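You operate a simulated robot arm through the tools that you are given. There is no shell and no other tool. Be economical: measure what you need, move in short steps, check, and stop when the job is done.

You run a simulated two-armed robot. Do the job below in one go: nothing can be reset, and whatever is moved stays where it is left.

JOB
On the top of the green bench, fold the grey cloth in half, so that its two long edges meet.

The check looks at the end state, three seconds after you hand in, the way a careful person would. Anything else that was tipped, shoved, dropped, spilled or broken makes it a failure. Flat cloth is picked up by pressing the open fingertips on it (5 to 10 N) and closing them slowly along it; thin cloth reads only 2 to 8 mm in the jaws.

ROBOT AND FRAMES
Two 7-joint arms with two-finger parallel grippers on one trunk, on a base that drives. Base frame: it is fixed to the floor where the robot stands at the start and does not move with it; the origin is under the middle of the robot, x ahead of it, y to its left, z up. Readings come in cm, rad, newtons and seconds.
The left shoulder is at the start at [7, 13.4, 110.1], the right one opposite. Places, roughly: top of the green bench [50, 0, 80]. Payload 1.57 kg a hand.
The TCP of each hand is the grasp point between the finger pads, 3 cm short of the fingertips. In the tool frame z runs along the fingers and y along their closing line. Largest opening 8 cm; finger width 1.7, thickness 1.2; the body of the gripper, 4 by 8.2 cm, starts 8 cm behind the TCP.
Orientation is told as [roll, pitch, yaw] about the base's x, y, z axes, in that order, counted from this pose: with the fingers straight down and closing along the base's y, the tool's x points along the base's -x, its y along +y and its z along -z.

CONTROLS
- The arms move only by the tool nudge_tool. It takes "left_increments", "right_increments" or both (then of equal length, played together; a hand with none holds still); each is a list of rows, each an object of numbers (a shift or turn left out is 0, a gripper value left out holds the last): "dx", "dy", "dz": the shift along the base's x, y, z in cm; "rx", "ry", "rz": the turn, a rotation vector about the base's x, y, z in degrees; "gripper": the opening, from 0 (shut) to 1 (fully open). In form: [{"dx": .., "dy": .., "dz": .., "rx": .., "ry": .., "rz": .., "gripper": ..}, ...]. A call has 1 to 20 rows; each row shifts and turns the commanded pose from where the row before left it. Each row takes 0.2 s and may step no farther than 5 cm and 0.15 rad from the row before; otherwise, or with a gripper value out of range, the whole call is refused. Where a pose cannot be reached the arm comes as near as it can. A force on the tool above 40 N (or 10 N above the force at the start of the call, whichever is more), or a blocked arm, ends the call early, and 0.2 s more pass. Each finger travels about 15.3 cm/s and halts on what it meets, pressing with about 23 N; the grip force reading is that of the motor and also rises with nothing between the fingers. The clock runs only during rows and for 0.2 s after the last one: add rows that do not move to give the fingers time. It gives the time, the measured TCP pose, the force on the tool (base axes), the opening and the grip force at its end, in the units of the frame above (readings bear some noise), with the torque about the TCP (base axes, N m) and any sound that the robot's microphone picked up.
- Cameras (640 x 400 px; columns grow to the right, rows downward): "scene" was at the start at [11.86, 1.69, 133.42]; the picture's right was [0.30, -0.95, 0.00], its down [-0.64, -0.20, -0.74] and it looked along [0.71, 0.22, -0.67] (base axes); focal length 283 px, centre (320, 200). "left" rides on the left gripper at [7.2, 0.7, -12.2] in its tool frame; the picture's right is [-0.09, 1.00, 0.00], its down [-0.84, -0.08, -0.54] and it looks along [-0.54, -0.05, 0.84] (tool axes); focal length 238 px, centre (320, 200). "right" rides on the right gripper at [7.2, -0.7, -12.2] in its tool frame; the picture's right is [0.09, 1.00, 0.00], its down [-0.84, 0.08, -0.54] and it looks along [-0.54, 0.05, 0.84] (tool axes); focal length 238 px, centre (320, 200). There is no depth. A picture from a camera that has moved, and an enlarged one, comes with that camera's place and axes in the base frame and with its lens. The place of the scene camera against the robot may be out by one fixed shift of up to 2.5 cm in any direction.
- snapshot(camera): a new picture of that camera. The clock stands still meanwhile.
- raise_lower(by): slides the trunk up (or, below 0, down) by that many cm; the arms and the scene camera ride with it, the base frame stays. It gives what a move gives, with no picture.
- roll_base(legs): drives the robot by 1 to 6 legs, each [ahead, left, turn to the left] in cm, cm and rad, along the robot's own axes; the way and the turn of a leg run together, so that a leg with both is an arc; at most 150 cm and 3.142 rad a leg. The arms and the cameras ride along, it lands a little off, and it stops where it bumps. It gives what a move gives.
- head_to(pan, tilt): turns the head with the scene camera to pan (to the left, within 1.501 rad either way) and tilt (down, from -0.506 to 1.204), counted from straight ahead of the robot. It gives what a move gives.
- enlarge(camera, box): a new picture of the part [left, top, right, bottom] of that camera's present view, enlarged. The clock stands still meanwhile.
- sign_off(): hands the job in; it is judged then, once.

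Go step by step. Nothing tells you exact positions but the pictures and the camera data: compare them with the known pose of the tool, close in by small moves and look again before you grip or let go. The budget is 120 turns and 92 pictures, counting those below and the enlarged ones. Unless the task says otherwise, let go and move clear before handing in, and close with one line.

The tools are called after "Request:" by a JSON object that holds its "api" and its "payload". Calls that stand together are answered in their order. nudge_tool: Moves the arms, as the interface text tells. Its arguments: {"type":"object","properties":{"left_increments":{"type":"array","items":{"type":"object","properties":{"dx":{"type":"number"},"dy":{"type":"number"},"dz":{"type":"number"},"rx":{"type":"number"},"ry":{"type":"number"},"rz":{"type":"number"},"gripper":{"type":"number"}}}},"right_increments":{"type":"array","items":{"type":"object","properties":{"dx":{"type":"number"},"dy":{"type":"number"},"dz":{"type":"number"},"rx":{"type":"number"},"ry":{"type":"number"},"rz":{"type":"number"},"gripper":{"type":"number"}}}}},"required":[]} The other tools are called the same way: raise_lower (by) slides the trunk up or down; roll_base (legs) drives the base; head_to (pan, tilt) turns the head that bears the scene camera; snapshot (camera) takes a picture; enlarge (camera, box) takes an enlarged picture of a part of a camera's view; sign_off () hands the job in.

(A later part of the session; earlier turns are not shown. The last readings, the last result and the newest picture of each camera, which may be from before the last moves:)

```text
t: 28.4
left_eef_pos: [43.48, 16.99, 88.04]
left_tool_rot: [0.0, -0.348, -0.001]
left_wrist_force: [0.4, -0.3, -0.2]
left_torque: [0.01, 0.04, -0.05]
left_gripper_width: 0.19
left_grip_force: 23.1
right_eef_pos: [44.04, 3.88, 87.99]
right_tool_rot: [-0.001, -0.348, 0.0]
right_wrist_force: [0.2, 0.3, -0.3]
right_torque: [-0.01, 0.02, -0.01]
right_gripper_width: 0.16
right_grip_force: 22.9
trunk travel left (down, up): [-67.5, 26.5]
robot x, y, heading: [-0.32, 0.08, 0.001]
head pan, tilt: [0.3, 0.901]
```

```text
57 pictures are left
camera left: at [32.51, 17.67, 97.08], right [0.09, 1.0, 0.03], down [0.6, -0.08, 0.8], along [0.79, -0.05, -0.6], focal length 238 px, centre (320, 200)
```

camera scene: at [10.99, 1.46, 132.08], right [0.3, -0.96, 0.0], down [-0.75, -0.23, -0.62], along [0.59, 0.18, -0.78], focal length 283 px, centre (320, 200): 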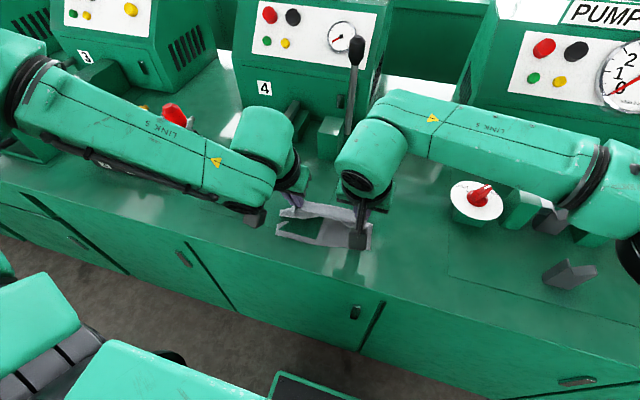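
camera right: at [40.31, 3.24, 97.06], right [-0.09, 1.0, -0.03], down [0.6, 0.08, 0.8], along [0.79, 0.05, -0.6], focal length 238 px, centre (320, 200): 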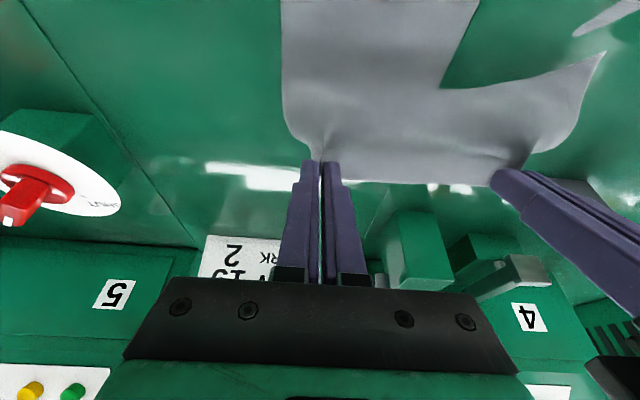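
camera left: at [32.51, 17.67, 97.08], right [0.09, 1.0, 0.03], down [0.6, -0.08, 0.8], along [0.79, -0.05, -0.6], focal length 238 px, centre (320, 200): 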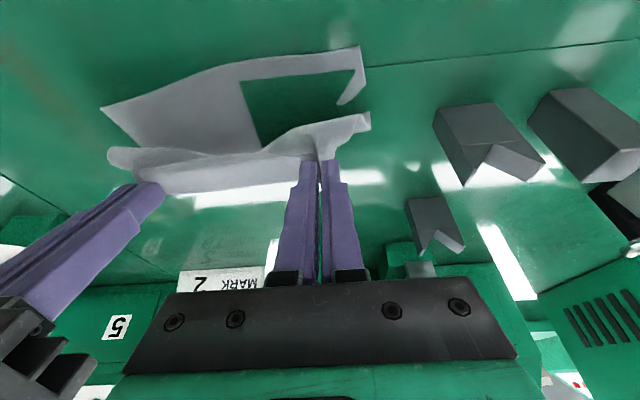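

The red lever stands untouched and the cloth is folding over well. Now I tilt the hands further forward while lowering the held edge onto the near edge.

Request:
{"api": "nudge_tool", "payload": {"left_increments": [{"dx": -0.4, "dz": -0.2, "ry": -5}, {"dx": -0.4, "dz": -0.3, "ry": -5}, {"dx": -0.5, "dz": -0.4, "ry": -5}, {"dx": -0.5, "dz": -0.5, "ry": -5}, {"dx": -0.5, "dz": -0.5, "ry": -5}, {}], "right_increments": [{"dx": -0.4, "dz": -0.2, "ry": -5}, {"dx": -0.4, "dz": -0.3, "ry": -5}, {"dx": -0.5, "dz": -0.4, "ry": -5}, {"dx": -0.5, "dz": -0.5, "ry": -5}, {"dx": -0.5, "dz": -0.5, "ry": -5}, {}]}}

Request:
{"api": "snapshot", "payload": {"camera": "scene"}}

Request:
{"api": "snapshot", "payload": {"camera": "left"}}

```text
t: 29.8
left_eef_pos: [42.16, 17.09, 85.08]
left_tool_rot: [-0.001, -0.787, 0.0]
left_wrist_force: [-0.5, 0.3, 0.3]
left_torque: [0.0, 0.0, 0.01]
left_gripper_width: 0.17
left_grip_force: 23.1
left hand out of reach, approached as far as the arm can: row 2, 3, 4
right_eef_pos: [41.7, 3.9, 86.2]
right_tool_rot: [0.0, -0.787, -0.001]
right_wrist_force: [-0.6, 0.6, -0.5]
right_torque: [-0.01, -0.03, 0.0]
right_gripper_width: 0.16
right_grip_force: 23.6
trunk travel left (down, up): [-67.5, 26.5]
robot x, y, heading: [0.17, 0.02, 0.001]
head pan, tilt: [0.3, 0.901]
```

```text
56 pictures are left
camera scene: at [10.92, 1.45, 132.08], right [0.3, -0.96, 0.0], down [-0.75, -0.23, -0.62], along [0.59, 0.18, -0.78], focal length 283 px, centre (320, 200)
```

scene: 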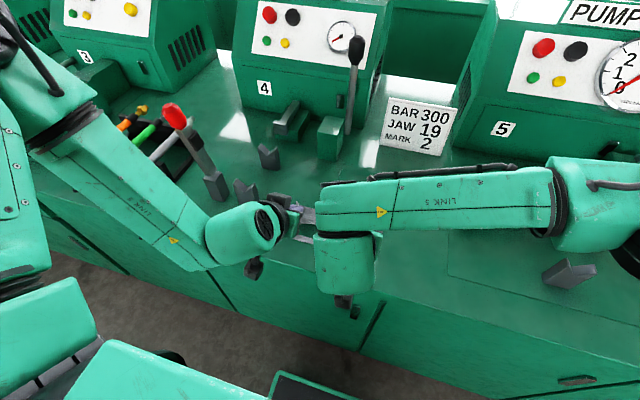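

```text
55 pictures are left
camera left: at [28.59, 17.72, 88.67], right [0.06, 1.0, 0.07], down [0.21, -0.08, 0.98], along [0.98, -0.05, -0.21], focal length 238 px, centre (320, 200)
```

left: 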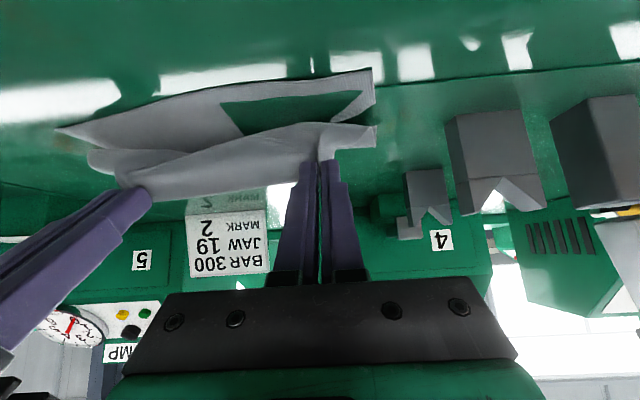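

The left arm has no room to tilt so close to the body. I'll move the hands a bit forward over the fold (slack cloth), then roll the base back 7 cm to regain room.

Request:
{"api": "nudge_tool", "payload": {"left_increments": [{"dx": 1.4}, {"dx": 1.4}, {"dx": 1.5}, {}], "right_increments": [{"dx": 1.8}, {"dx": 1.8, "dz": -0.5}, {"dx": 1.9, "dz": -0.5}, {}]}}

Request:
{"api": "roll_base", "payload": {"legs": [[-7, 0, 0]]}}

Request:
{"api": "snapshot", "payload": {"camera": "left"}}

Request:
{"api": "snapshot", "payload": {"camera": "right"}}

```text
t: 30.8
left_eef_pos: [46.36, 17.1, 85.16]
left_tool_rot: [-0.001, -0.787, 0.0]
left_wrist_force: [1.0, -0.9, -0.7]
left_torque: [0.04, 0.01, 0.01]
left_gripper_width: 0.18
left_grip_force: 22.9
right_eef_pos: [47.3, 3.91, 85.07]
right_tool_rot: [0.0, -0.787, -0.003]
right_wrist_force: [0.0, -0.5, 0.4]
right_torque: [0.02, 0.02, -0.02]
right_gripper_width: 0.18
right_grip_force: 23.1
trunk travel left (down, up): [-67.5, 26.5]
robot x, y, heading: [-0.18, 0.23, -0.0]
head pan, tilt: [0.3, 0.901]
```

```text
t: 31.9
left_eef_pos: [39.43, 16.99, 85.25]
left_tool_rot: [-0.001, -0.785, 0.0]
left_wrist_force: [0.0, -0.7, 0.3]
left_torque: [0.01, 0.01, 0.01]
left_gripper_width: 0.17
left_grip_force: 23.6
right_eef_pos: [40.44, 3.99, 85.04]
right_tool_rot: [0.0, -0.786, -0.001]
right_wrist_force: [0.2, 0.4, -0.3]
right_torque: [-0.03, -0.03, 0.04]
right_gripper_width: 0.17
right_grip_force: 23.6
trunk travel left (down, up): [-67.5, 26.5]
robot x, y, heading: [-7.14, -0.03, -0.003]
head pan, tilt: [0.3, 0.901]
```

```text
54 pictures are left
camera left: at [25.78, 17.68, 88.79], right [0.06, 1.0, 0.07], down [0.21, -0.08, 0.98], along [0.98, -0.05, -0.21], focal length 238 px, centre (320, 200)
```

left: 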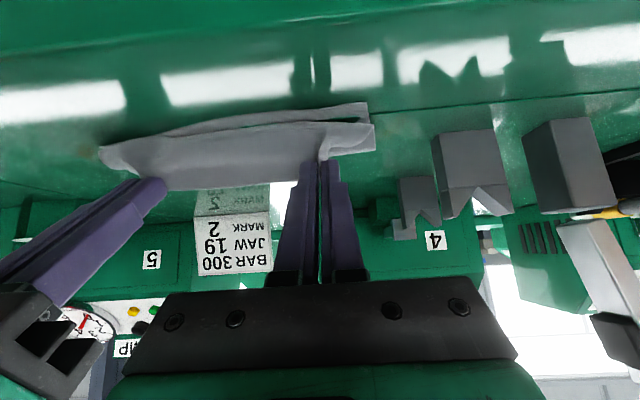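

```text
53 pictures are left
camera right: at [26.71, 3.27, 88.65], right [-0.06, 1.0, -0.06], down [0.21, 0.08, 0.97], along [0.98, 0.05, -0.21], focal length 238 px, centre (320, 200)
```

right: 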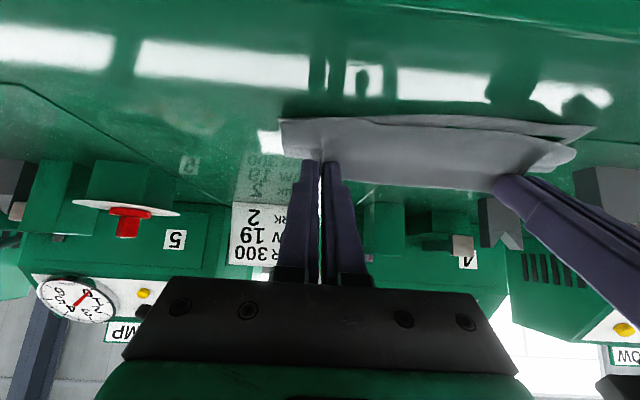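

The held edge is now over the near edge. I tilt further and lower it.

Request:
{"api": "nudge_tool", "payload": {"left_increments": [{"dz": -0.5, "ry": -5}, {"dz": -0.5, "ry": -5}, {"dz": -0.5, "ry": -5}, {"dz": -0.4, "ry": -5}, {}], "right_increments": [{"dz": -0.5, "ry": -5}, {"dz": -0.5, "ry": -5}, {"dz": -0.5, "ry": -5}, {"dz": -0.4, "ry": -5}, {}]}}

Request:
{"api": "snapshot", "payload": {"camera": "left"}}

Request:
{"api": "head_to", "payload": {"pan": 0.25, "tilt": 0.75}}

Request:
{"api": "snapshot", "payload": {"camera": "scene"}}

```text
t: 33.1
left_eef_pos: [39.38, 17.07, 83.34]
left_tool_rot: [-0.002, -1.137, 0.002]
left_wrist_force: [1.0, 0.5, -0.3]
left_torque: [-0.01, 0.0, -0.01]
left_gripper_width: 0.16
left_grip_force: 22.7
right_eef_pos: [40.24, 4.04, 83.19]
right_tool_rot: [0.002, -1.135, -0.001]
right_wrist_force: [0.6, 1.0, -0.2]
right_torque: [-0.01, 0.0, 0.02]
right_gripper_width: 0.18
right_grip_force: 23.2
trunk travel left (down, up): [-67.5, 26.5]
robot x, y, heading: [-7.15, 0.09, 0.006]
head pan, tilt: [0.3, 0.901]
```

```text
52 pictures are left
camera left: at [25.33, 17.71, 82.02], right [0.04, 1.0, 0.08], down [-0.14, -0.08, 0.99], along [0.99, -0.05, 0.14], focal length 238 px, centre (320, 200)
```

left: 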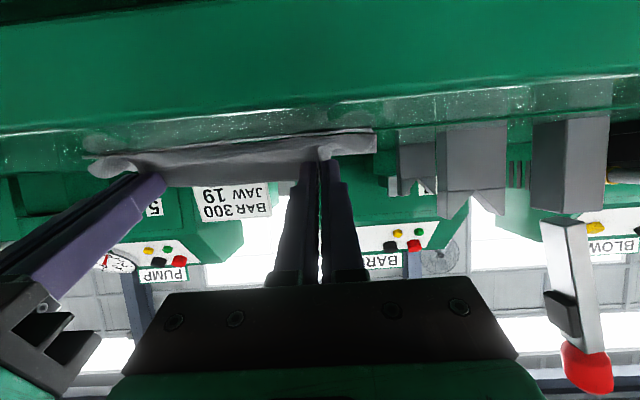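

```text
t: 33.8
left_eef_pos: [39.33, 17.09, 83.39]
left_tool_rot: [0.0, -1.137, 0.0]
left_wrist_force: [0.2, 0.3, 0.3]
left_torque: [0.01, -0.03, -0.03]
left_gripper_width: 0.17
left_grip_force: 22.9
right_eef_pos: [40.35, 3.97, 83.11]
right_tool_rot: [0.004, -1.135, -0.002]
right_wrist_force: [-0.2, -0.2, 0.3]
right_torque: [0.0, 0.01, -0.01]
right_gripper_width: 0.18
right_grip_force: 22.9
trunk travel left (down, up): [-67.5, 26.5]
robot x, y, heading: [-7.1, -0.18, 0.002]
head pan, tilt: [0.25, 0.75]
```

```text
51 pictures are left
camera scene: at [4.74, 1.27, 133.27], right [0.25, -0.97, 0.0], down [-0.66, -0.17, -0.73], along [0.71, 0.18, -0.68], focal length 283 px, centre (320, 200)
```

scene: 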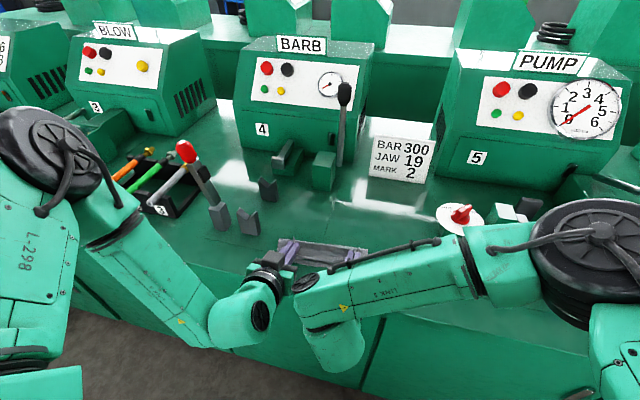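

Request:
{"api": "enlarge", "payload": {"camera": "scene", "box": [260, 220, 388, 300]}}

Request:
{"api": "enlarge", "payload": {"camera": "left", "box": [80, 90, 400, 290]}}

```text
5.00 times, centred on (324, 260) of scene
camera zoom: at [4.74, 1.27, 133.27], right [0.25, -0.97, 0.0], down [-0.66, -0.17, -0.73], along [0.71, 0.18, -0.68], focal length 1417 px, centre (300, -100)
```

zoom: 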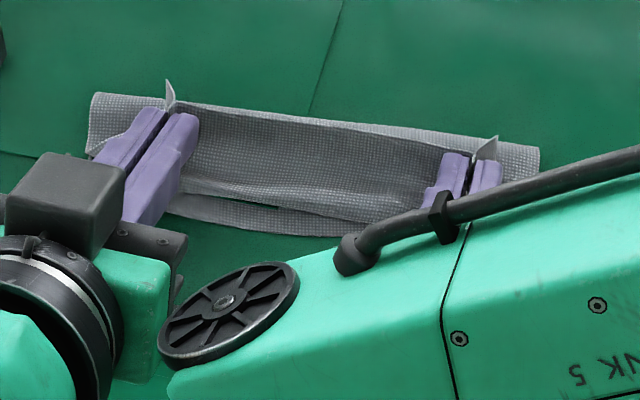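

```text
2.00 times, centred on (240, 190) of left
camera zoom: at [25.38, 17.68, 82.02], right [0.04, 1.0, 0.08], down [-0.14, -0.08, 0.99], along [0.99, -0.05, 0.14], focal length 477 px, centre (480, 220)
```

zoom: 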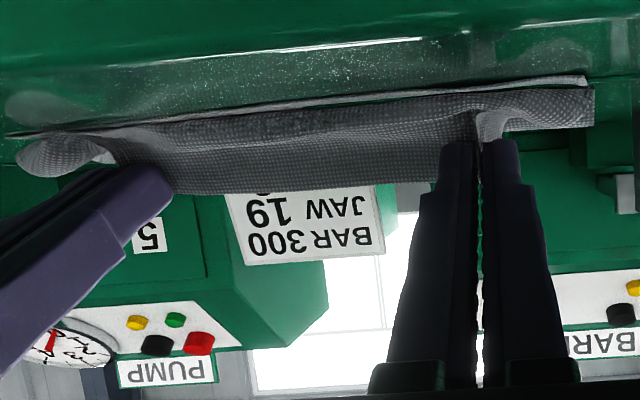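

The hem stands upright about 2 cm inside the near edge. I tilt a little more, draw it toward the robot until nearly taut, and lower it.

Request:
{"api": "nudge_tool", "payload": {"left_increments": [{"dx": -0.4, "dz": -0.1, "ry": -5}, {"dx": -0.4, "dz": -0.2, "ry": -5}, {"dx": -0.4, "dz": -0.3}, {"dx": -0.3, "dz": -0.2}, {}, {}], "right_increments": [{"dx": -0.4, "dz": -0.1, "ry": -5}, {"dx": -0.4, "dz": -0.2, "ry": -5}, {"dx": -0.4, "dz": -0.2}, {"dx": -0.3, "dz": -0.1}, {}, {}]}}

Request:
{"api": "enlarge", "payload": {"camera": "scene", "box": [260, 220, 388, 300]}}

Request:
{"api": "enlarge", "payload": {"camera": "left", "box": [80, 90, 400, 290]}}

```text
t: 35.2
left_eef_pos: [38.07, 18.74, 85.74]
left_tool_rot: [-0.005, -1.306, 0.0]
left_wrist_force: [1.5, -26.3, -6.1]
left_torque: [-0.08, 0.2, -0.79]
left_gripper_width: 0.12
left_grip_force: 23.2
left hand out of reach, approached as far as the arm can: row 1, 2, 3
right_eef_pos: [38.86, 4.11, 82.78]
right_tool_rot: [0.011, -1.31, -0.009]
right_wrist_force: [-1.4, 25.9, 5.8]
right_torque: [0.31, -0.18, 0.77]
right_gripper_width: 0.17
right_grip_force: 22.9
trunk travel left (down, up): [-67.5, 26.5]
robot x, y, heading: [-7.26, -0.15, -0.002]
head pan, tilt: [0.25, 0.75]
```

```text
5.00 times, centred on (324, 260) of scene
camera zoom: at [4.74, 1.27, 133.27], right [0.25, -0.97, 0.0], down [-0.66, -0.17, -0.73], along [0.71, 0.18, -0.68], focal length 1417 px, centre (300, -100)
```

zoom: 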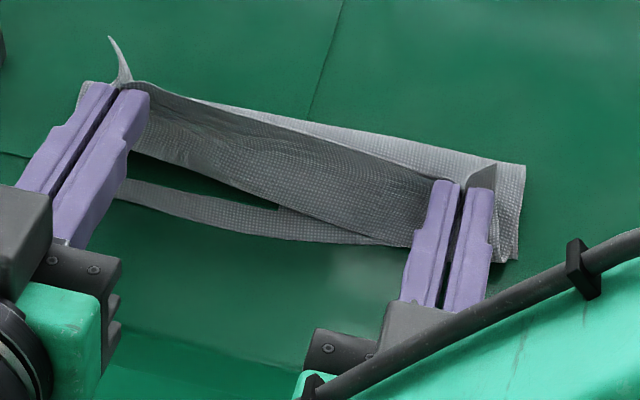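

```text
2.00 times, centred on (240, 190) of left
camera zoom: at [24.53, 19.39, 81.86], right [0.03, 1.0, 0.09], down [-0.31, -0.07, 0.95], along [0.95, -0.05, 0.3], focal length 477 px, centre (480, 220)
```

zoom: 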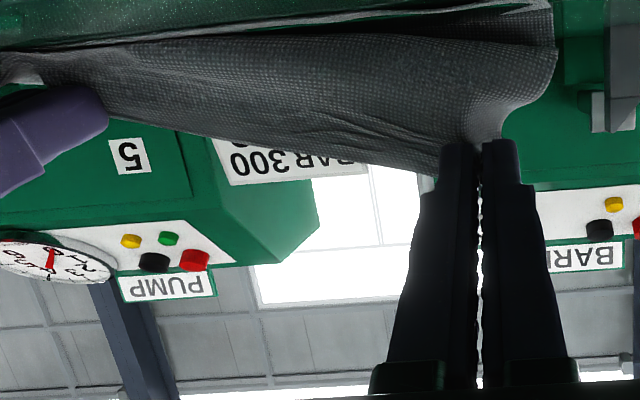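

The left hand hit its limit at that tilt and strayed, stretching the cloth sideways. I bring it back at once to the former tilt and place, matching the right hand.

Request:
{"api": "nudge_tool", "payload": {"left_increments": [{"dy": -0.9, "ry": 3}, {"dy": -0.9, "ry": 4}, {"dz": -0.7, "ry": 4, "dx": 0.5}, {"dz": -0.9, "ry": 3, "dx": 0.3}, {"dz": -0.8}, {}], "right_increments": [{}, {"ry": 3}, {"ry": 4, "dx": 0.5}, {"ry": 4, "dx": 0.3}, {"ry": 3}, {}]}}

Request:
{"api": "enlarge", "payload": {"camera": "scene", "box": [260, 220, 388, 300]}}

```text
t: 36.6
left_eef_pos: [38.83, 16.95, 83.01]
left_tool_rot: [0.0, -1.067, 0.002]
left_wrist_force: [-0.1, -0.2, -0.7]
left_torque: [-0.01, -0.03, -0.03]
left_gripper_width: 0.12
left_grip_force: 23.5
right_eef_pos: [39.64, 3.89, 82.51]
right_tool_rot: [0.0, -1.063, -0.001]
right_wrist_force: [0.5, 0.5, 1.5]
right_torque: [0.02, -0.02, 0.01]
right_gripper_width: 0.17
right_grip_force: 23.1
trunk travel left (down, up): [-67.5, 26.5]
robot x, y, heading: [-7.05, 0.37, 0.001]
head pan, tilt: [0.25, 0.75]
```

```text
5.00 times, centred on (324, 260) of scene
camera zoom: at [4.7, 1.3, 133.28], right [0.25, -0.97, 0.0], down [-0.66, -0.17, -0.73], along [0.71, 0.18, -0.68], focal length 1417 px, centre (300, -100)
```

zoom: 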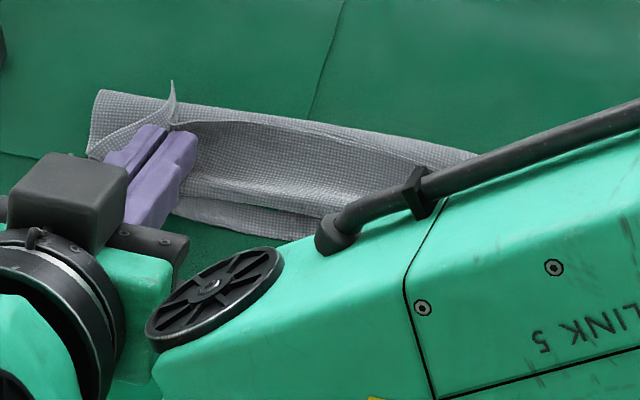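

Recovered; the bottom layer is where it was. I lower the left a little and roll the base back 1.5 cm to draw the hem toward the near edge.

Request:
{"api": "nudge_tool", "payload": {"left_increments": [{"dz": -0.3}, {}], "right_increments": [{}, {}]}}

Request:
{"api": "roll_base", "payload": {"legs": [[-1.5, 0, 0]]}}

Request:
{"api": "enlarge", "payload": {"camera": "scene", "box": [260, 220, 388, 300]}}

Request:
{"api": "enlarge", "payload": {"camera": "left", "box": [80, 60, 400, 260]}}

```text
t: 37.2
left_eef_pos: [38.87, 16.99, 82.84]
left_tool_rot: [0.001, -1.066, 0.0]
left_wrist_force: [0.5, 0.0, -0.3]
left_torque: [0.02, -0.05, 0.0]
left_gripper_width: 0.14
left_grip_force: 22.9
right_eef_pos: [39.65, 3.91, 82.56]
right_tool_rot: [0.0, -1.065, -0.001]
right_wrist_force: [0.9, 0.2, 0.9]
right_torque: [0.0, -0.04, 0.0]
right_gripper_width: 0.19
right_grip_force: 22.9
trunk travel left (down, up): [-67.5, 26.5]
robot x, y, heading: [-7.1, -0.32, 0.002]
head pan, tilt: [0.25, 0.75]
```

```text
t: 37.9
left_eef_pos: [37.45, 17.01, 82.71]
left_tool_rot: [0.001, -1.066, 0.0]
left_wrist_force: [-0.1, -0.6, 0.2]
left_torque: [-0.01, 0.0, 0.02]
left_gripper_width: 0.13
left_grip_force: 22.5
right_eef_pos: [38.17, 3.97, 82.56]
right_tool_rot: [0.0, -1.066, -0.001]
right_wrist_force: [0.2, 0.2, 0.4]
right_torque: [0.0, -0.01, -0.02]
right_gripper_width: 0.17
right_grip_force: 23.4
trunk travel left (down, up): [-67.5, 26.5]
robot x, y, heading: [-9.17, 0.25, 0.003]
head pan, tilt: [0.25, 0.75]
```

```text
5.00 times, centred on (324, 260) of scene
camera zoom: at [3.4, 1.28, 133.26], right [0.25, -0.97, 0.0], down [-0.66, -0.17, -0.73], along [0.71, 0.18, -0.68], focal length 1417 px, centre (300, -100)
```

zoom: 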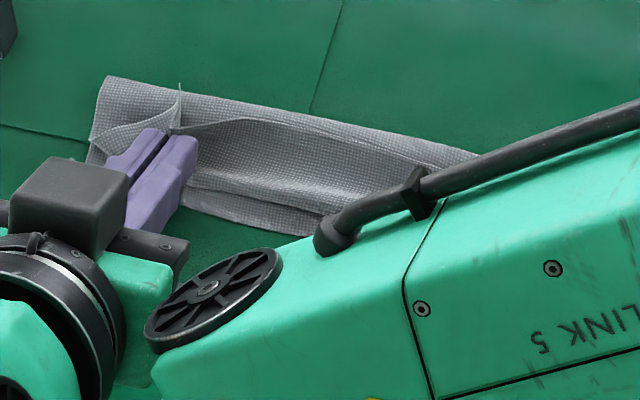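

```text
2.00 times, centred on (240, 160) of left
camera zoom: at [23.45, 17.58, 82.37], right [0.04, 1.0, 0.08], down [-0.07, -0.08, 0.99], along [1.0, -0.05, 0.06], focal length 477 px, centre (480, 280)
```

zoom: 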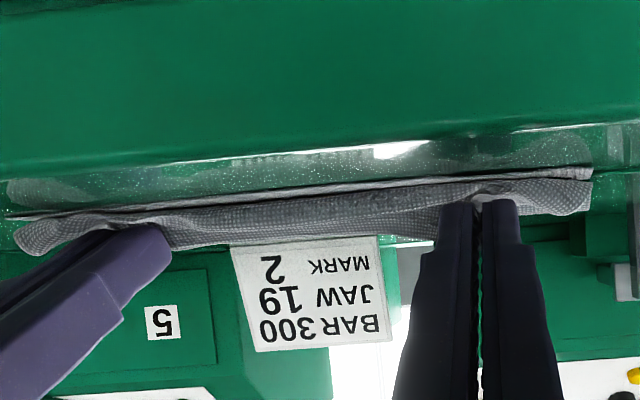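

The hem now lies over the near edge, but the sheet bulges out ahead of it and the crease has come in to about x=46.7. I push the hands 1.6 cm forward, low, so that the crease goes out to its place and the hem can unroll outward.

Request:
{"api": "nudge_tool", "payload": {"left_increments": [{"dx": 0.4}, {"dx": 0.4}, {"dx": 0.4}, {"dx": 0.4, "dz": -0.2}, {}], "right_increments": [{"dx": 0.4}, {"dx": 0.4}, {"dx": 0.4}, {"dx": 0.4, "dz": -0.1}, {}]}}

Request:
{"api": "enlarge", "payload": {"camera": "scene", "box": [260, 210, 420, 310]}}

Request:
{"api": "enlarge", "payload": {"camera": "left", "box": [80, 60, 400, 260]}}

Request:
{"api": "enlarge", "payload": {"camera": "right", "box": [240, 60, 560, 260]}}

```text
t: 39.1
left_eef_pos: [38.95, 16.96, 82.53]
left_tool_rot: [-0.001, -1.067, 0.0]
left_wrist_force: [-0.1, 0.7, -0.4]
left_torque: [-0.01, 0.0, -0.01]
left_gripper_width: 0.15
left_grip_force: 22.7
right_eef_pos: [39.75, 3.93, 82.48]
right_tool_rot: [0.0, -1.067, -0.001]
right_wrist_force: [0.1, 0.5, 1.9]
right_torque: [0.0, -0.06, -0.01]
right_gripper_width: 0.15
right_grip_force: 23.0
trunk travel left (down, up): [-67.5, 26.5]
robot x, y, heading: [-8.71, 0.23, -0.001]
head pan, tilt: [0.25, 0.75]
```

```text
4.00 times, centred on (340, 260) of scene
camera zoom: at [3.2, 1.29, 133.28], right [0.25, -0.97, 0.0], down [-0.66, -0.17, -0.73], along [0.71, 0.18, -0.68], focal length 1133 px, centre (240, -40)
```

zoom: 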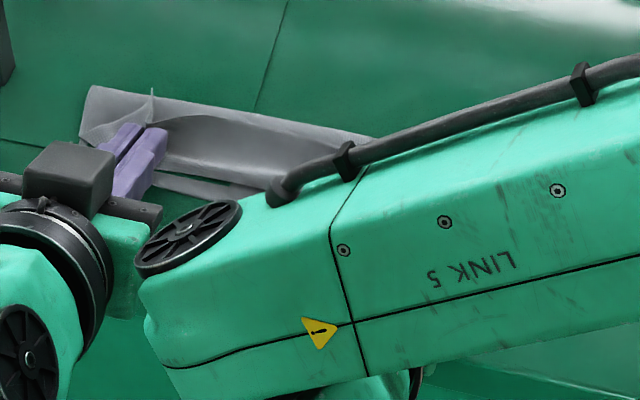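

```text
2.00 times, centred on (240, 160) of left
camera zoom: at [24.93, 17.57, 82.22], right [0.04, 1.0, 0.08], down [-0.07, -0.08, 0.99], along [1.0, -0.05, 0.07], focal length 477 px, centre (480, 280)
```

zoom: 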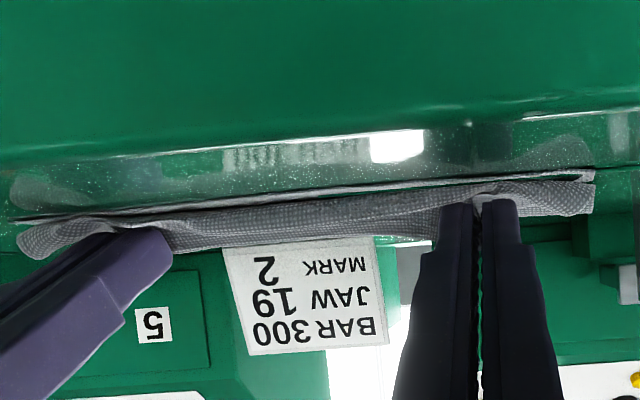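

```text
2.00 times, centred on (400, 160) of right
camera zoom: at [25.66, 3.26, 82.17], right [-0.04, 1.0, -0.08], down [-0.07, 0.08, 0.99], along [1.0, 0.05, 0.07], focal length 477 px, centre (160, 280)
```

zoom: 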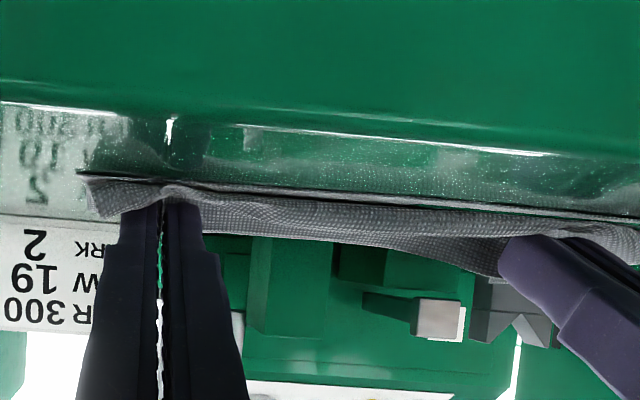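

Now I open slowly and draw the fingers out backwards along their own line, so they drag the hem outward, and look.

Request:
{"api": "nudge_tool", "payload": {"left_increments": [{"gripper": 0.03}, {"gripper": 0.06}, {"gripper": 0.1}, {"gripper": 0.14}, {}, {"dx": -0.5, "dz": 0.2}, {"dx": -0.6, "dz": 0.3}, {"dx": -0.8, "dz": 0.45}, {"dx": -1.2, "dz": 0.7}, {"dx": -1.5, "dz": 1}, {}], "right_increments": [{"gripper": 0.03}, {"gripper": 0.06}, {"gripper": 0.1}, {"gripper": 0.14}, {}, {"dx": -0.5, "dz": 0.2}, {"dx": -0.6, "dz": 0.3}, {"dx": -0.8, "dz": 0.45}, {"dx": -1.2, "dz": 0.7}, {"dx": -1.5, "dz": 1}, {}]}}

Request:
{"api": "enlarge", "payload": {"camera": "scene", "box": [260, 210, 420, 310]}}

Request:
{"api": "snapshot", "payload": {"camera": "left"}}

Request:
{"api": "snapshot", "payload": {"camera": "right"}}

```text
t: 41.5
left_eef_pos: [34.45, 16.93, 85.3]
left_tool_rot: [0.003, -1.064, -0.003]
left_wrist_force: [-0.4, 0.9, -0.2]
left_torque: [-0.01, 0.0, 0.0]
left_gripper_width: 1.12
left_grip_force: 0.2
right_eef_pos: [35.16, 3.86, 85.19]
right_tool_rot: [0.001, -1.065, -0.003]
right_wrist_force: [0.1, 0.1, 0.9]
right_torque: [0.02, 0.02, 0.0]
right_gripper_width: 1.14
right_grip_force: 0.0
trunk travel left (down, up): [-67.5, 26.5]
robot x, y, heading: [-8.38, -0.13, -0.001]
head pan, tilt: [0.25, 0.75]
```

```text
4.00 times, centred on (340, 260) of scene
camera zoom: at [3.33, 1.25, 133.26], right [0.25, -0.97, 0.0], down [-0.66, -0.17, -0.73], along [0.71, 0.18, -0.68], focal length 1133 px, centre (240, -40)
```

zoom: 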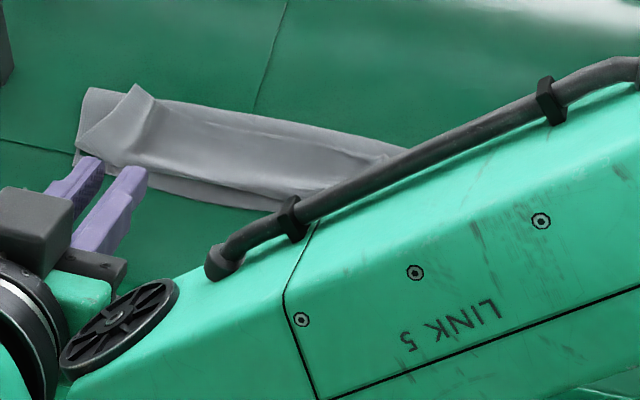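

```text
39 pictures are left
camera left: at [20.38, 17.54, 84.88], right [0.04, 1.0, 0.08], down [-0.07, -0.08, 0.99], along [1.0, -0.05, 0.07], focal length 238 px, centre (320, 200)
```

left: 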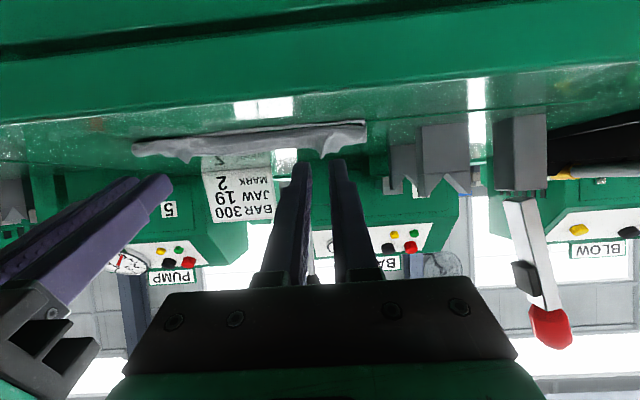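

```text
38 pictures are left
camera right: at [21.08, 3.3, 84.81], right [-0.04, 1.0, -0.08], down [-0.07, 0.08, 0.99], along [1.0, 0.05, 0.07], focal length 238 px, centre (320, 200)
```

right: 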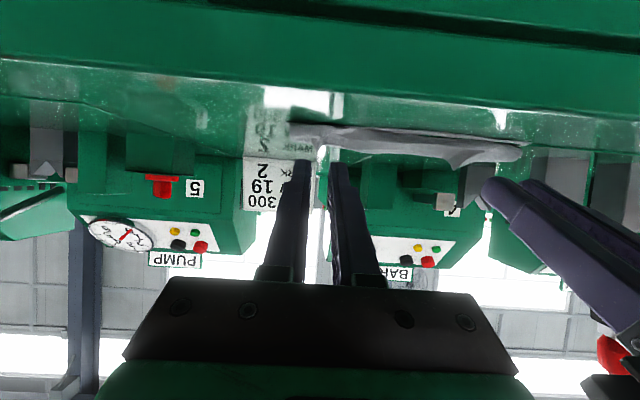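

The hem flap still leans inward. I lift both hands clear and turn them upright to see the cloth from above.

Request:
{"api": "nudge_tool", "payload": {"left_increments": [{"dz": 2}, {"dz": 2}, {"dz": 2, "ry": 5}, {"dz": 2, "ry": 5}, {"dz": 1, "ry": 5}, {"dz": 1, "ry": 5}, {"dz": 1, "ry": 5}, {"dz": 1, "ry": 5}, {"ry": 5}, {"ry": 5}, {"ry": 5}, {"ry": 5}, {"ry": 5}, {"ry": 6}], "right_increments": [{"dz": 2}, {"dz": 2}, {"dz": 2, "ry": 5, "dy": -1}, {"dz": 2, "ry": 5, "dy": -1}, {"dz": 1, "ry": 5, "dy": -1}, {"dz": 1, "ry": 5, "dy": -1}, {"dz": 1, "ry": 5, "dy": -1}, {"dz": 1, "ry": 5, "dy": -1}, {"ry": 5}, {"ry": 5}, {"ry": 5}, {"ry": 5}, {"ry": 5}, {"ry": 6}]}}

Request:
{"api": "snapshot", "payload": {"camera": "left"}}

Request:
{"api": "snapshot", "payload": {"camera": "scene"}}

```text
t: 44.5
left_eef_pos: [37.34, 16.2, 94.51]
left_tool_rot: [-0.053, -0.083, -0.045]
left_wrist_force: [0.9, 0.1, 0.2]
left_torque: [0.02, 0.0, -0.03]
left_gripper_width: 1.11
left_grip_force: 0.1
left hand out of reach, approached as far as the arm can: row 2, 3, 4, 6
right_eef_pos: [35.26, -2.09, 97.13]
right_tool_rot: [0.0, 0.003, -0.001]
right_wrist_force: [0.5, 0.3, -0.5]
right_torque: [0.02, -0.01, -0.04]
right_gripper_width: 1.11
right_grip_force: 0.0
trunk travel left (down, up): [-67.5, 26.5]
robot x, y, heading: [-9.07, -0.08, 0.006]
head pan, tilt: [0.25, 0.75]
```

```text
37 pictures are left
camera left: at [29.33, 17.82, 105.98], right [0.14, 0.99, -0.05], down [0.79, -0.08, 0.61], along [0.6, -0.12, -0.79], focal length 238 px, centre (320, 200)
```

left: 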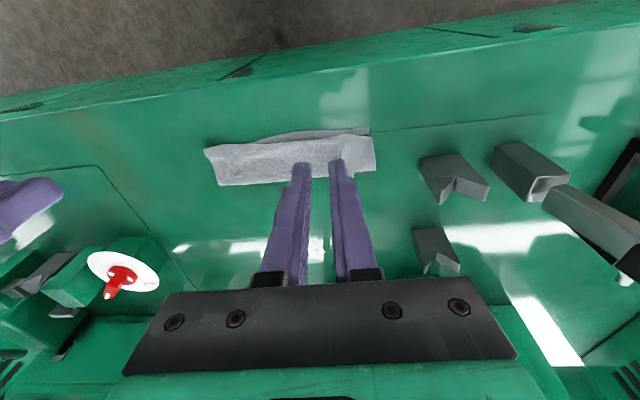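

```text
36 pictures are left
camera scene: at [3.44, 1.29, 133.25], right [0.25, -0.97, 0.0], down [-0.66, -0.17, -0.73], along [0.71, 0.18, -0.68], focal length 283 px, centre (320, 200)
```

scene: 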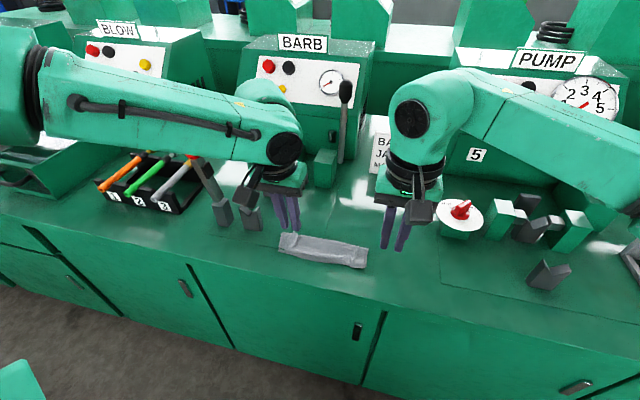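

Request:
{"api": "enlarge", "payload": {"camera": "scene", "box": [264, 220, 384, 295]}}

Request:
{"api": "enlarge", "payload": {"camera": "left", "box": [190, 100, 398, 230]}}

```text
5.33 times, centred on (324, 258) of scene
camera zoom: at [3.44, 1.29, 133.25], right [0.25, -0.97, 0.0], down [-0.66, -0.17, -0.73], along [0.71, 0.18, -0.68], focal length 1511 px, centre (299, -107)
```

zoom: 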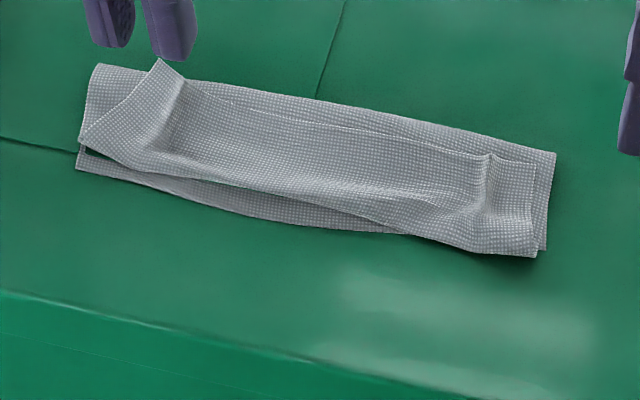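

```text
3.08 times, centred on (294, 165) of left
camera zoom: at [29.33, 17.82, 105.98], right [0.14, 0.99, -0.05], down [0.79, -0.08, 0.61], along [0.6, -0.12, -0.79], focal length 733 px, centre (400, 308)
```

zoom: 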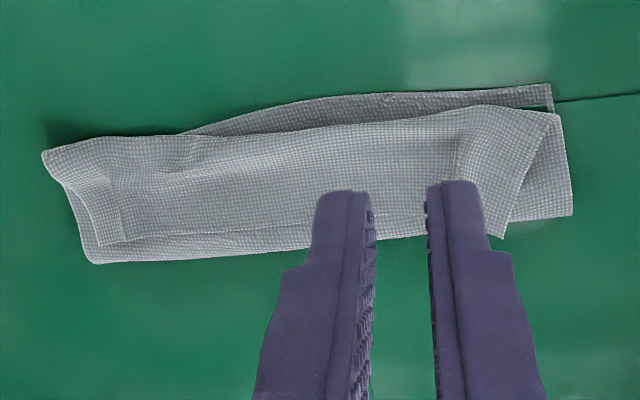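

The far hem was drawn too far: the crease is near x≈45.5 and the last 4 cm of hem lie turned back on top, so I must lift the hem and lay it again. Its two pinched ridges still stand up. I roll ahead 4 cm and look from straight above for a shallow grip on them.

Request:
{"api": "roll_base", "payload": {"legs": [[4, 0, 0]]}}

Request:
{"api": "nudge_tool", "payload": {"left_increments": [{"ry": 4.8, "rx": 3, "dy": 0.8}, {"rz": 2.6, "gripper": 0.25}, {"dx": -1}, {}], "right_increments": [{"dy": 2}, {"dy": 2, "gripper": 0.25}, {"dz": -2}, {}]}}

Request:
{"api": "enlarge", "payload": {"camera": "left", "box": [190, 60, 430, 210]}}

Request:
{"api": "enlarge", "payload": {"camera": "right", "box": [250, 60, 490, 210]}}

```text
t: 45.4
left_eef_pos: [40.93, 16.22, 94.75]
left_tool_rot: [-0.052, -0.089, -0.044]
left_wrist_force: [0.0, 0.1, 0.6]
left_torque: [0.01, -0.04, -0.03]
left_gripper_width: 1.11
left_grip_force: 0.0
right_eef_pos: [38.85, -2.15, 97.3]
right_tool_rot: [-0.001, -0.005, 0.001]
right_wrist_force: [-0.7, -0.5, 0.2]
right_torque: [-0.01, 0.0, -0.02]
right_gripper_width: 1.09
right_grip_force: 0.1
trunk travel left (down, up): [-67.5, 26.5]
robot x, y, heading: [-4.98, -0.21, -0.004]
head pan, tilt: [0.25, 0.75]
```

```text
t: 46.4
left_eef_pos: [40.16, 17.0, 94.53]
left_tool_rot: [-0.003, 0.002, -0.001]
left_wrist_force: [0.6, 0.1, -0.4]
left_torque: [0.0, 0.01, 0.02]
left_gripper_width: 2.0
left_grip_force: 0.0
right_eef_pos: [39.01, 1.86, 95.13]
right_tool_rot: [0.0, 0.0, 0.001]
right_wrist_force: [0.7, -1.0, 0.4]
right_torque: [-0.02, -0.01, -0.02]
right_gripper_width: 1.99
right_grip_force: 0.0
trunk travel left (down, up): [-67.5, 26.5]
robot x, y, heading: [-4.91, 0.07, -0.0]
head pan, tilt: [0.25, 0.75]
```

```text
2.67 times, centred on (310, 135) of left
camera zoom: at [33.06, 17.66, 106.73], right [0.09, 1.0, 0.0], down [0.84, -0.08, 0.54], along [0.54, -0.05, -0.84], focal length 636 px, centre (347, 373)
```

zoom: 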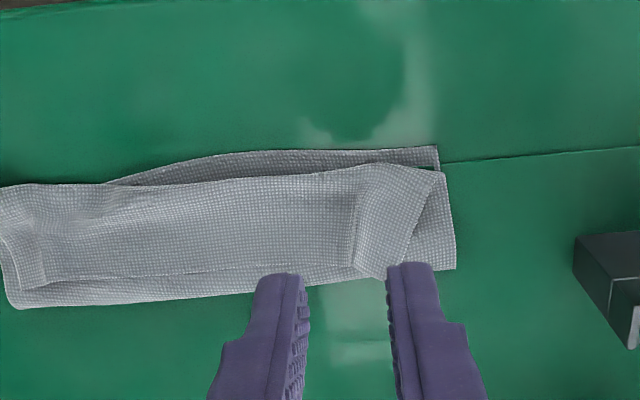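

```text
2.67 times, centred on (370, 135) of right
camera zoom: at [31.89, 1.25, 107.4], right [-0.09, 1.0, 0.0], down [0.84, 0.08, 0.54], along [0.54, 0.05, -0.84], focal length 636 px, centre (187, 373)
```

zoom: 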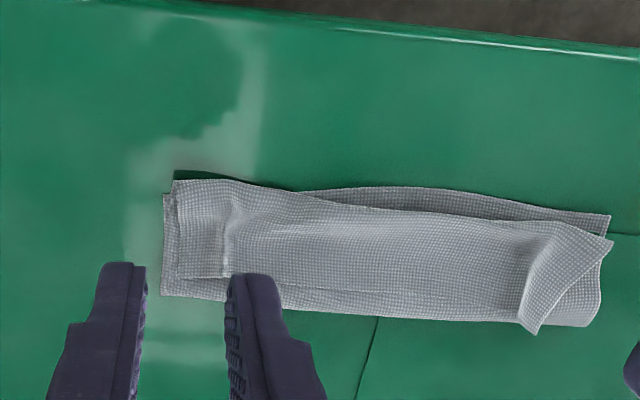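

Triangulated, the standing ridges end at about (44.1, 17.8, 82.8) and (43, 3.9, 82.2). I bring the open fingers astride them.

Request:
{"api": "nudge_tool", "payload": {"left_increments": [{"dx": 2, "dy": 0.8}, {"dx": 1.95}, {"dz": -3}, {"dz": -3}, {"dz": -2}, {"dz": -1}, {}], "right_increments": [{"dx": 2, "dy": 1}, {"dx": 2.4, "dy": 1}, {"dz": -3}, {"dz": -3}, {"dz": -2.5}, {"dz": -1.2}, {}]}}

Request:
{"api": "enlarge", "payload": {"camera": "left", "box": [220, 80, 420, 205]}}

Request:
{"api": "enlarge", "payload": {"camera": "right", "box": [220, 80, 420, 205]}}

```text
t: 48.0
left_eef_pos: [44.08, 17.81, 85.61]
left_tool_rot: [-0.003, 0.0, -0.001]
left_wrist_force: [-0.7, -1.0, -0.1]
left_torque: [-0.02, 0.0, 0.01]
left_gripper_width: 1.96
left_grip_force: 0.1
right_eef_pos: [43.44, 3.96, 85.31]
right_tool_rot: [0.001, -0.001, 0.001]
right_wrist_force: [-1.1, 0.5, -0.6]
right_torque: [0.01, 0.0, 0.03]
right_gripper_width: 1.99
right_grip_force: 0.0
trunk travel left (down, up): [-67.5, 26.5]
robot x, y, heading: [-4.74, 0.15, 0.001]
head pan, tilt: [0.25, 0.75]
```

```text
3.20 times, centred on (320, 142) of left
camera zoom: at [37.02, 18.5, 97.76], right [0.09, 1.0, 0.0], down [0.84, -0.08, 0.54], along [0.54, -0.05, -0.84], focal length 763 px, centre (320, 384)
```

zoom: 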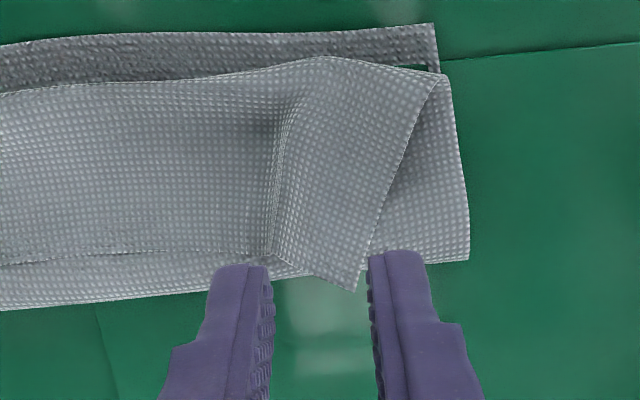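

```text
3.20 times, centred on (320, 142) of right
camera zoom: at [36.31, 3.34, 97.67], right [-0.09, 1.0, 0.0], down [0.84, 0.08, 0.54], along [0.54, 0.05, -0.84], focal length 763 px, centre (320, 384)
```

zoom: 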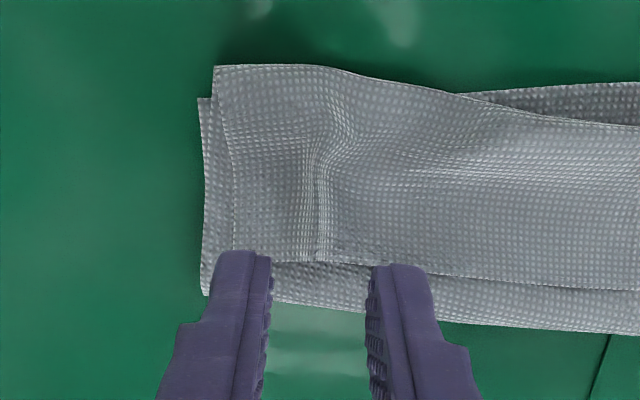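

The ridges sit between the fingers with about 1 cm of hem within their width. I shift slightly outward, go down and close slowly.

Request:
{"api": "nudge_tool", "payload": {"left_increments": [{"dx": 0.35, "dy": 0.3, "dz": -0.7}, {"dz": -0.7}, {"dz": -0.4}, {"gripper": 0.2}, {"gripper": 0.16}, {"gripper": 0.12}, {"gripper": 0.09}, {"gripper": 0.06}, {"gripper": 0.03}, {"gripper": 0}, {}], "right_increments": [{"dx": 0.25, "dz": -0.8}, {"dz": -0.8}, {"dz": -0.35}, {"gripper": 0.2}, {"gripper": 0.16}, {"gripper": 0.12}, {"gripper": 0.09}, {"gripper": 0.06}, {"gripper": 0.03}, {"gripper": 0}, {}]}}

Request:
{"api": "enlarge", "payload": {"camera": "left", "box": [220, 80, 420, 205]}}

Request:
{"api": "enlarge", "payload": {"camera": "right", "box": [220, 80, 420, 205]}}

```text
t: 50.4
left_eef_pos: [44.57, 18.09, 83.71]
left_tool_rot: [-0.005, 0.002, -0.003]
left_wrist_force: [-0.2, -0.2, 0.2]
left_torque: [0.02, -0.03, 0.01]
left_gripper_width: 0.03
left_grip_force: 21.3
right_eef_pos: [43.74, 3.93, 83.48]
right_tool_rot: [0.0, 0.0, 0.0]
right_wrist_force: [-0.6, 0.6, -0.3]
right_torque: [-0.01, 0.03, -0.01]
right_gripper_width: 0.14
right_grip_force: 23.5
trunk travel left (down, up): [-67.5, 26.5]
robot x, y, heading: [-4.64, 0.24, 0.003]
head pan, tilt: [0.25, 0.75]
```

```text
3.20 times, centred on (320, 142) of left
camera zoom: at [37.37, 18.8, 95.98], right [0.09, 1.0, 0.0], down [0.84, -0.08, 0.54], along [0.54, -0.05, -0.84], focal length 763 px, centre (320, 384)
```

zoom: 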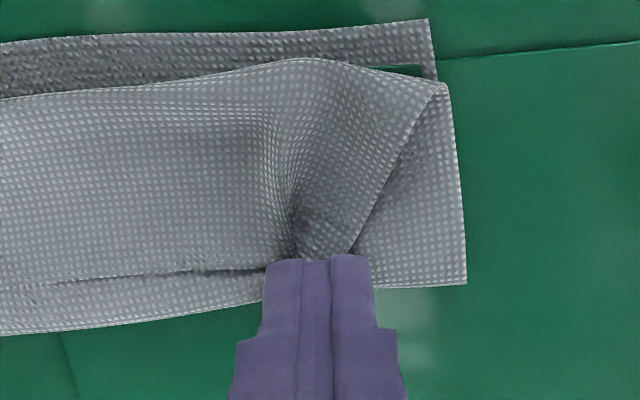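

```text
3.20 times, centred on (320, 142) of right
camera zoom: at [36.6, 3.31, 95.73], right [-0.09, 1.0, 0.0], down [0.84, 0.08, 0.54], along [0.54, 0.05, -0.84], focal length 763 px, centre (320, 384)
```

zoom: 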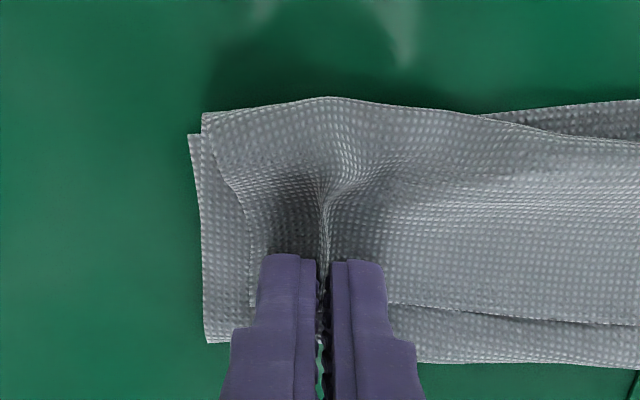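

The right grip holds; the left reads empty. I reopen the left and look.

Request:
{"api": "nudge_tool", "payload": {"left_increments": [{"dz": 0.3, "gripper": 0.3}, {"dx": -0.5}, {}]}}

Request:
{"api": "enlarge", "payload": {"camera": "left", "box": [220, 80, 420, 205]}}

```text
t: 51.2
left_eef_pos: [43.97, 18.09, 84.07]
left_tool_rot: [-0.003, 0.0, 0.0]
left_wrist_force: [-0.6, 1.2, -0.3]
left_torque: [0.0, 0.0, -0.05]
left_gripper_width: 2.4
left_grip_force: 0.0
right_eef_pos: [43.8, 3.94, 83.4]
right_tool_rot: [0.001, 0.0, 0.0]
right_wrist_force: [-0.6, -0.1, 1.2]
right_torque: [-0.01, -0.03, -0.03]
right_gripper_width: 0.17
right_grip_force: 22.7
trunk travel left (down, up): [-67.5, 26.5]
robot x, y, heading: [-4.59, -0.48, -0.001]
head pan, tilt: [0.25, 0.75]
```

```text
3.20 times, centred on (320, 142) of left
camera zoom: at [36.89, 18.76, 96.24], right [0.09, 1.0, 0.0], down [0.84, -0.08, 0.54], along [0.54, -0.05, -0.84], focal length 763 px, centre (320, 384)
```

zoom: 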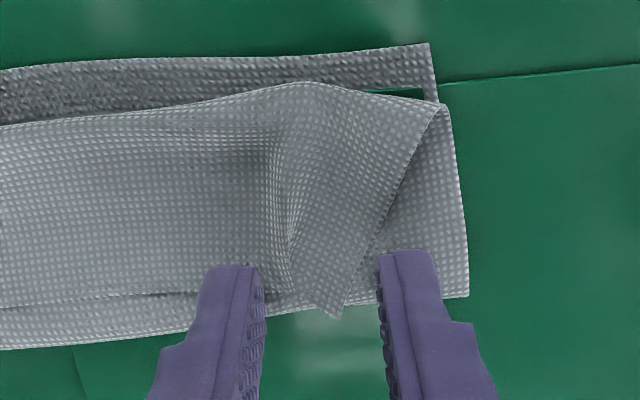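

Request:
{"api": "nudge_tool", "payload": {"left_increments": [{"dz": -0.5}, {"dz": -0.3}, {"dz": -0.1}, {"gripper": 0.26}, {"gripper": 0.22}, {"gripper": 0.18}, {"gripper": 0.15}, {"gripper": 0.12}, {"gripper": 0.09}, {"gripper": 0.06}, {"gripper": 0.03}, {"gripper": 0}, {}]}}

Request:
{"api": "enlarge", "payload": {"camera": "left", "box": [220, 80, 420, 205]}}

```text
t: 54.0
left_eef_pos: [43.88, 18.03, 83.21]
left_tool_rot: [-0.003, -0.003, 0.0]
left_wrist_force: [0.9, -1.4, 9.0]
left_torque: [-0.08, 0.01, -0.01]
left_gripper_width: 0.02
left_grip_force: 20.7
right_eef_pos: [43.53, 3.82, 83.47]
right_tool_rot: [-0.001, -0.001, -0.001]
right_wrist_force: [0.2, 1.1, -0.3]
right_torque: [0.02, -0.02, -0.04]
right_gripper_width: 0.17
right_grip_force: 23.1
trunk travel left (down, up): [-67.5, 26.5]
robot x, y, heading: [-4.94, 0.04, -0.001]
head pan, tilt: [0.25, 0.75]
```

```text
3.20 times, centred on (320, 142) of left
camera zoom: at [36.8, 18.69, 95.44], right [0.09, 1.0, 0.0], down [0.84, -0.08, 0.54], along [0.54, -0.05, -0.84], focal length 763 px, centre (320, 384)
```

zoom: 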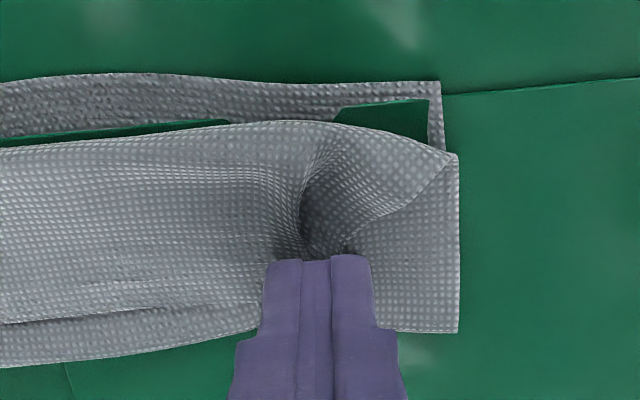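

Still empty: the corner flap was pushed down instead. I'll lift, move 2 cm inward to where the hem lies flat, and press harder (the earlier good grips were at ~15 N).

Request:
{"api": "nudge_tool", "payload": {"left_increments": [{"dz": 0.8, "gripper": 0.3}, {"dy": -1.8}, {}]}}

Request:
{"api": "enlarge", "payload": {"camera": "left", "box": [220, 80, 420, 205]}}

```text
t: 54.8
left_eef_pos: [44.06, 16.22, 83.96]
left_tool_rot: [-0.003, 0.003, 0.0]
left_wrist_force: [-0.3, -0.4, -0.8]
left_torque: [0.01, -0.01, -0.01]
left_gripper_width: 2.39
left_grip_force: 0.1
right_eef_pos: [43.69, 4.01, 83.34]
right_tool_rot: [0.001, 0.0, 0.002]
right_wrist_force: [-0.2, 0.4, 0.2]
right_torque: [-0.02, -0.02, 0.02]
right_gripper_width: 0.18
right_grip_force: 23.3
trunk travel left (down, up): [-67.5, 26.5]
robot x, y, heading: [-4.57, 0.28, 0.0]
head pan, tilt: [0.25, 0.75]
```

```text
3.20 times, centred on (320, 142) of left
camera zoom: at [36.94, 16.95, 96.17], right [0.09, 1.0, 0.0], down [0.84, -0.08, 0.54], along [0.54, -0.05, -0.84], focal length 763 px, centre (320, 384)
```

zoom: 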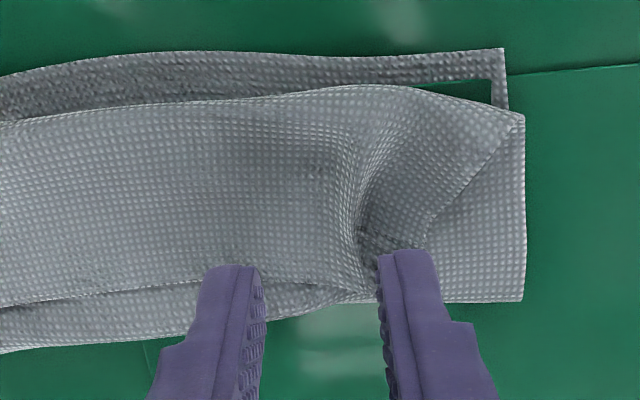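

Request:
{"api": "nudge_tool", "payload": {"left_increments": [{"dx": -0.2, "dz": -0.4}, {"dz": -0.35}, {"dz": -0.2}, {}]}}

```text
t: 55.8
left_eef_pos: [43.68, 16.26, 83.08]
left_tool_rot: [-0.002, -0.004, -0.002]
left_wrist_force: [1.4, 1.1, 11.6]
left_torque: [0.11, -0.02, -0.01]
left_gripper_width: 2.4
left_grip_force: 0.1
right_eef_pos: [43.56, 3.91, 83.56]
right_tool_rot: [-0.001, -0.002, -0.001]
right_wrist_force: [-0.5, -0.4, 0.0]
right_torque: [0.02, -0.01, 0.02]
right_gripper_width: 0.17
right_grip_force: 23.1
trunk travel left (down, up): [-67.5, 26.5]
robot x, y, heading: [-5.07, -0.03, -0.002]
head pan, tilt: [0.25, 0.75]
```

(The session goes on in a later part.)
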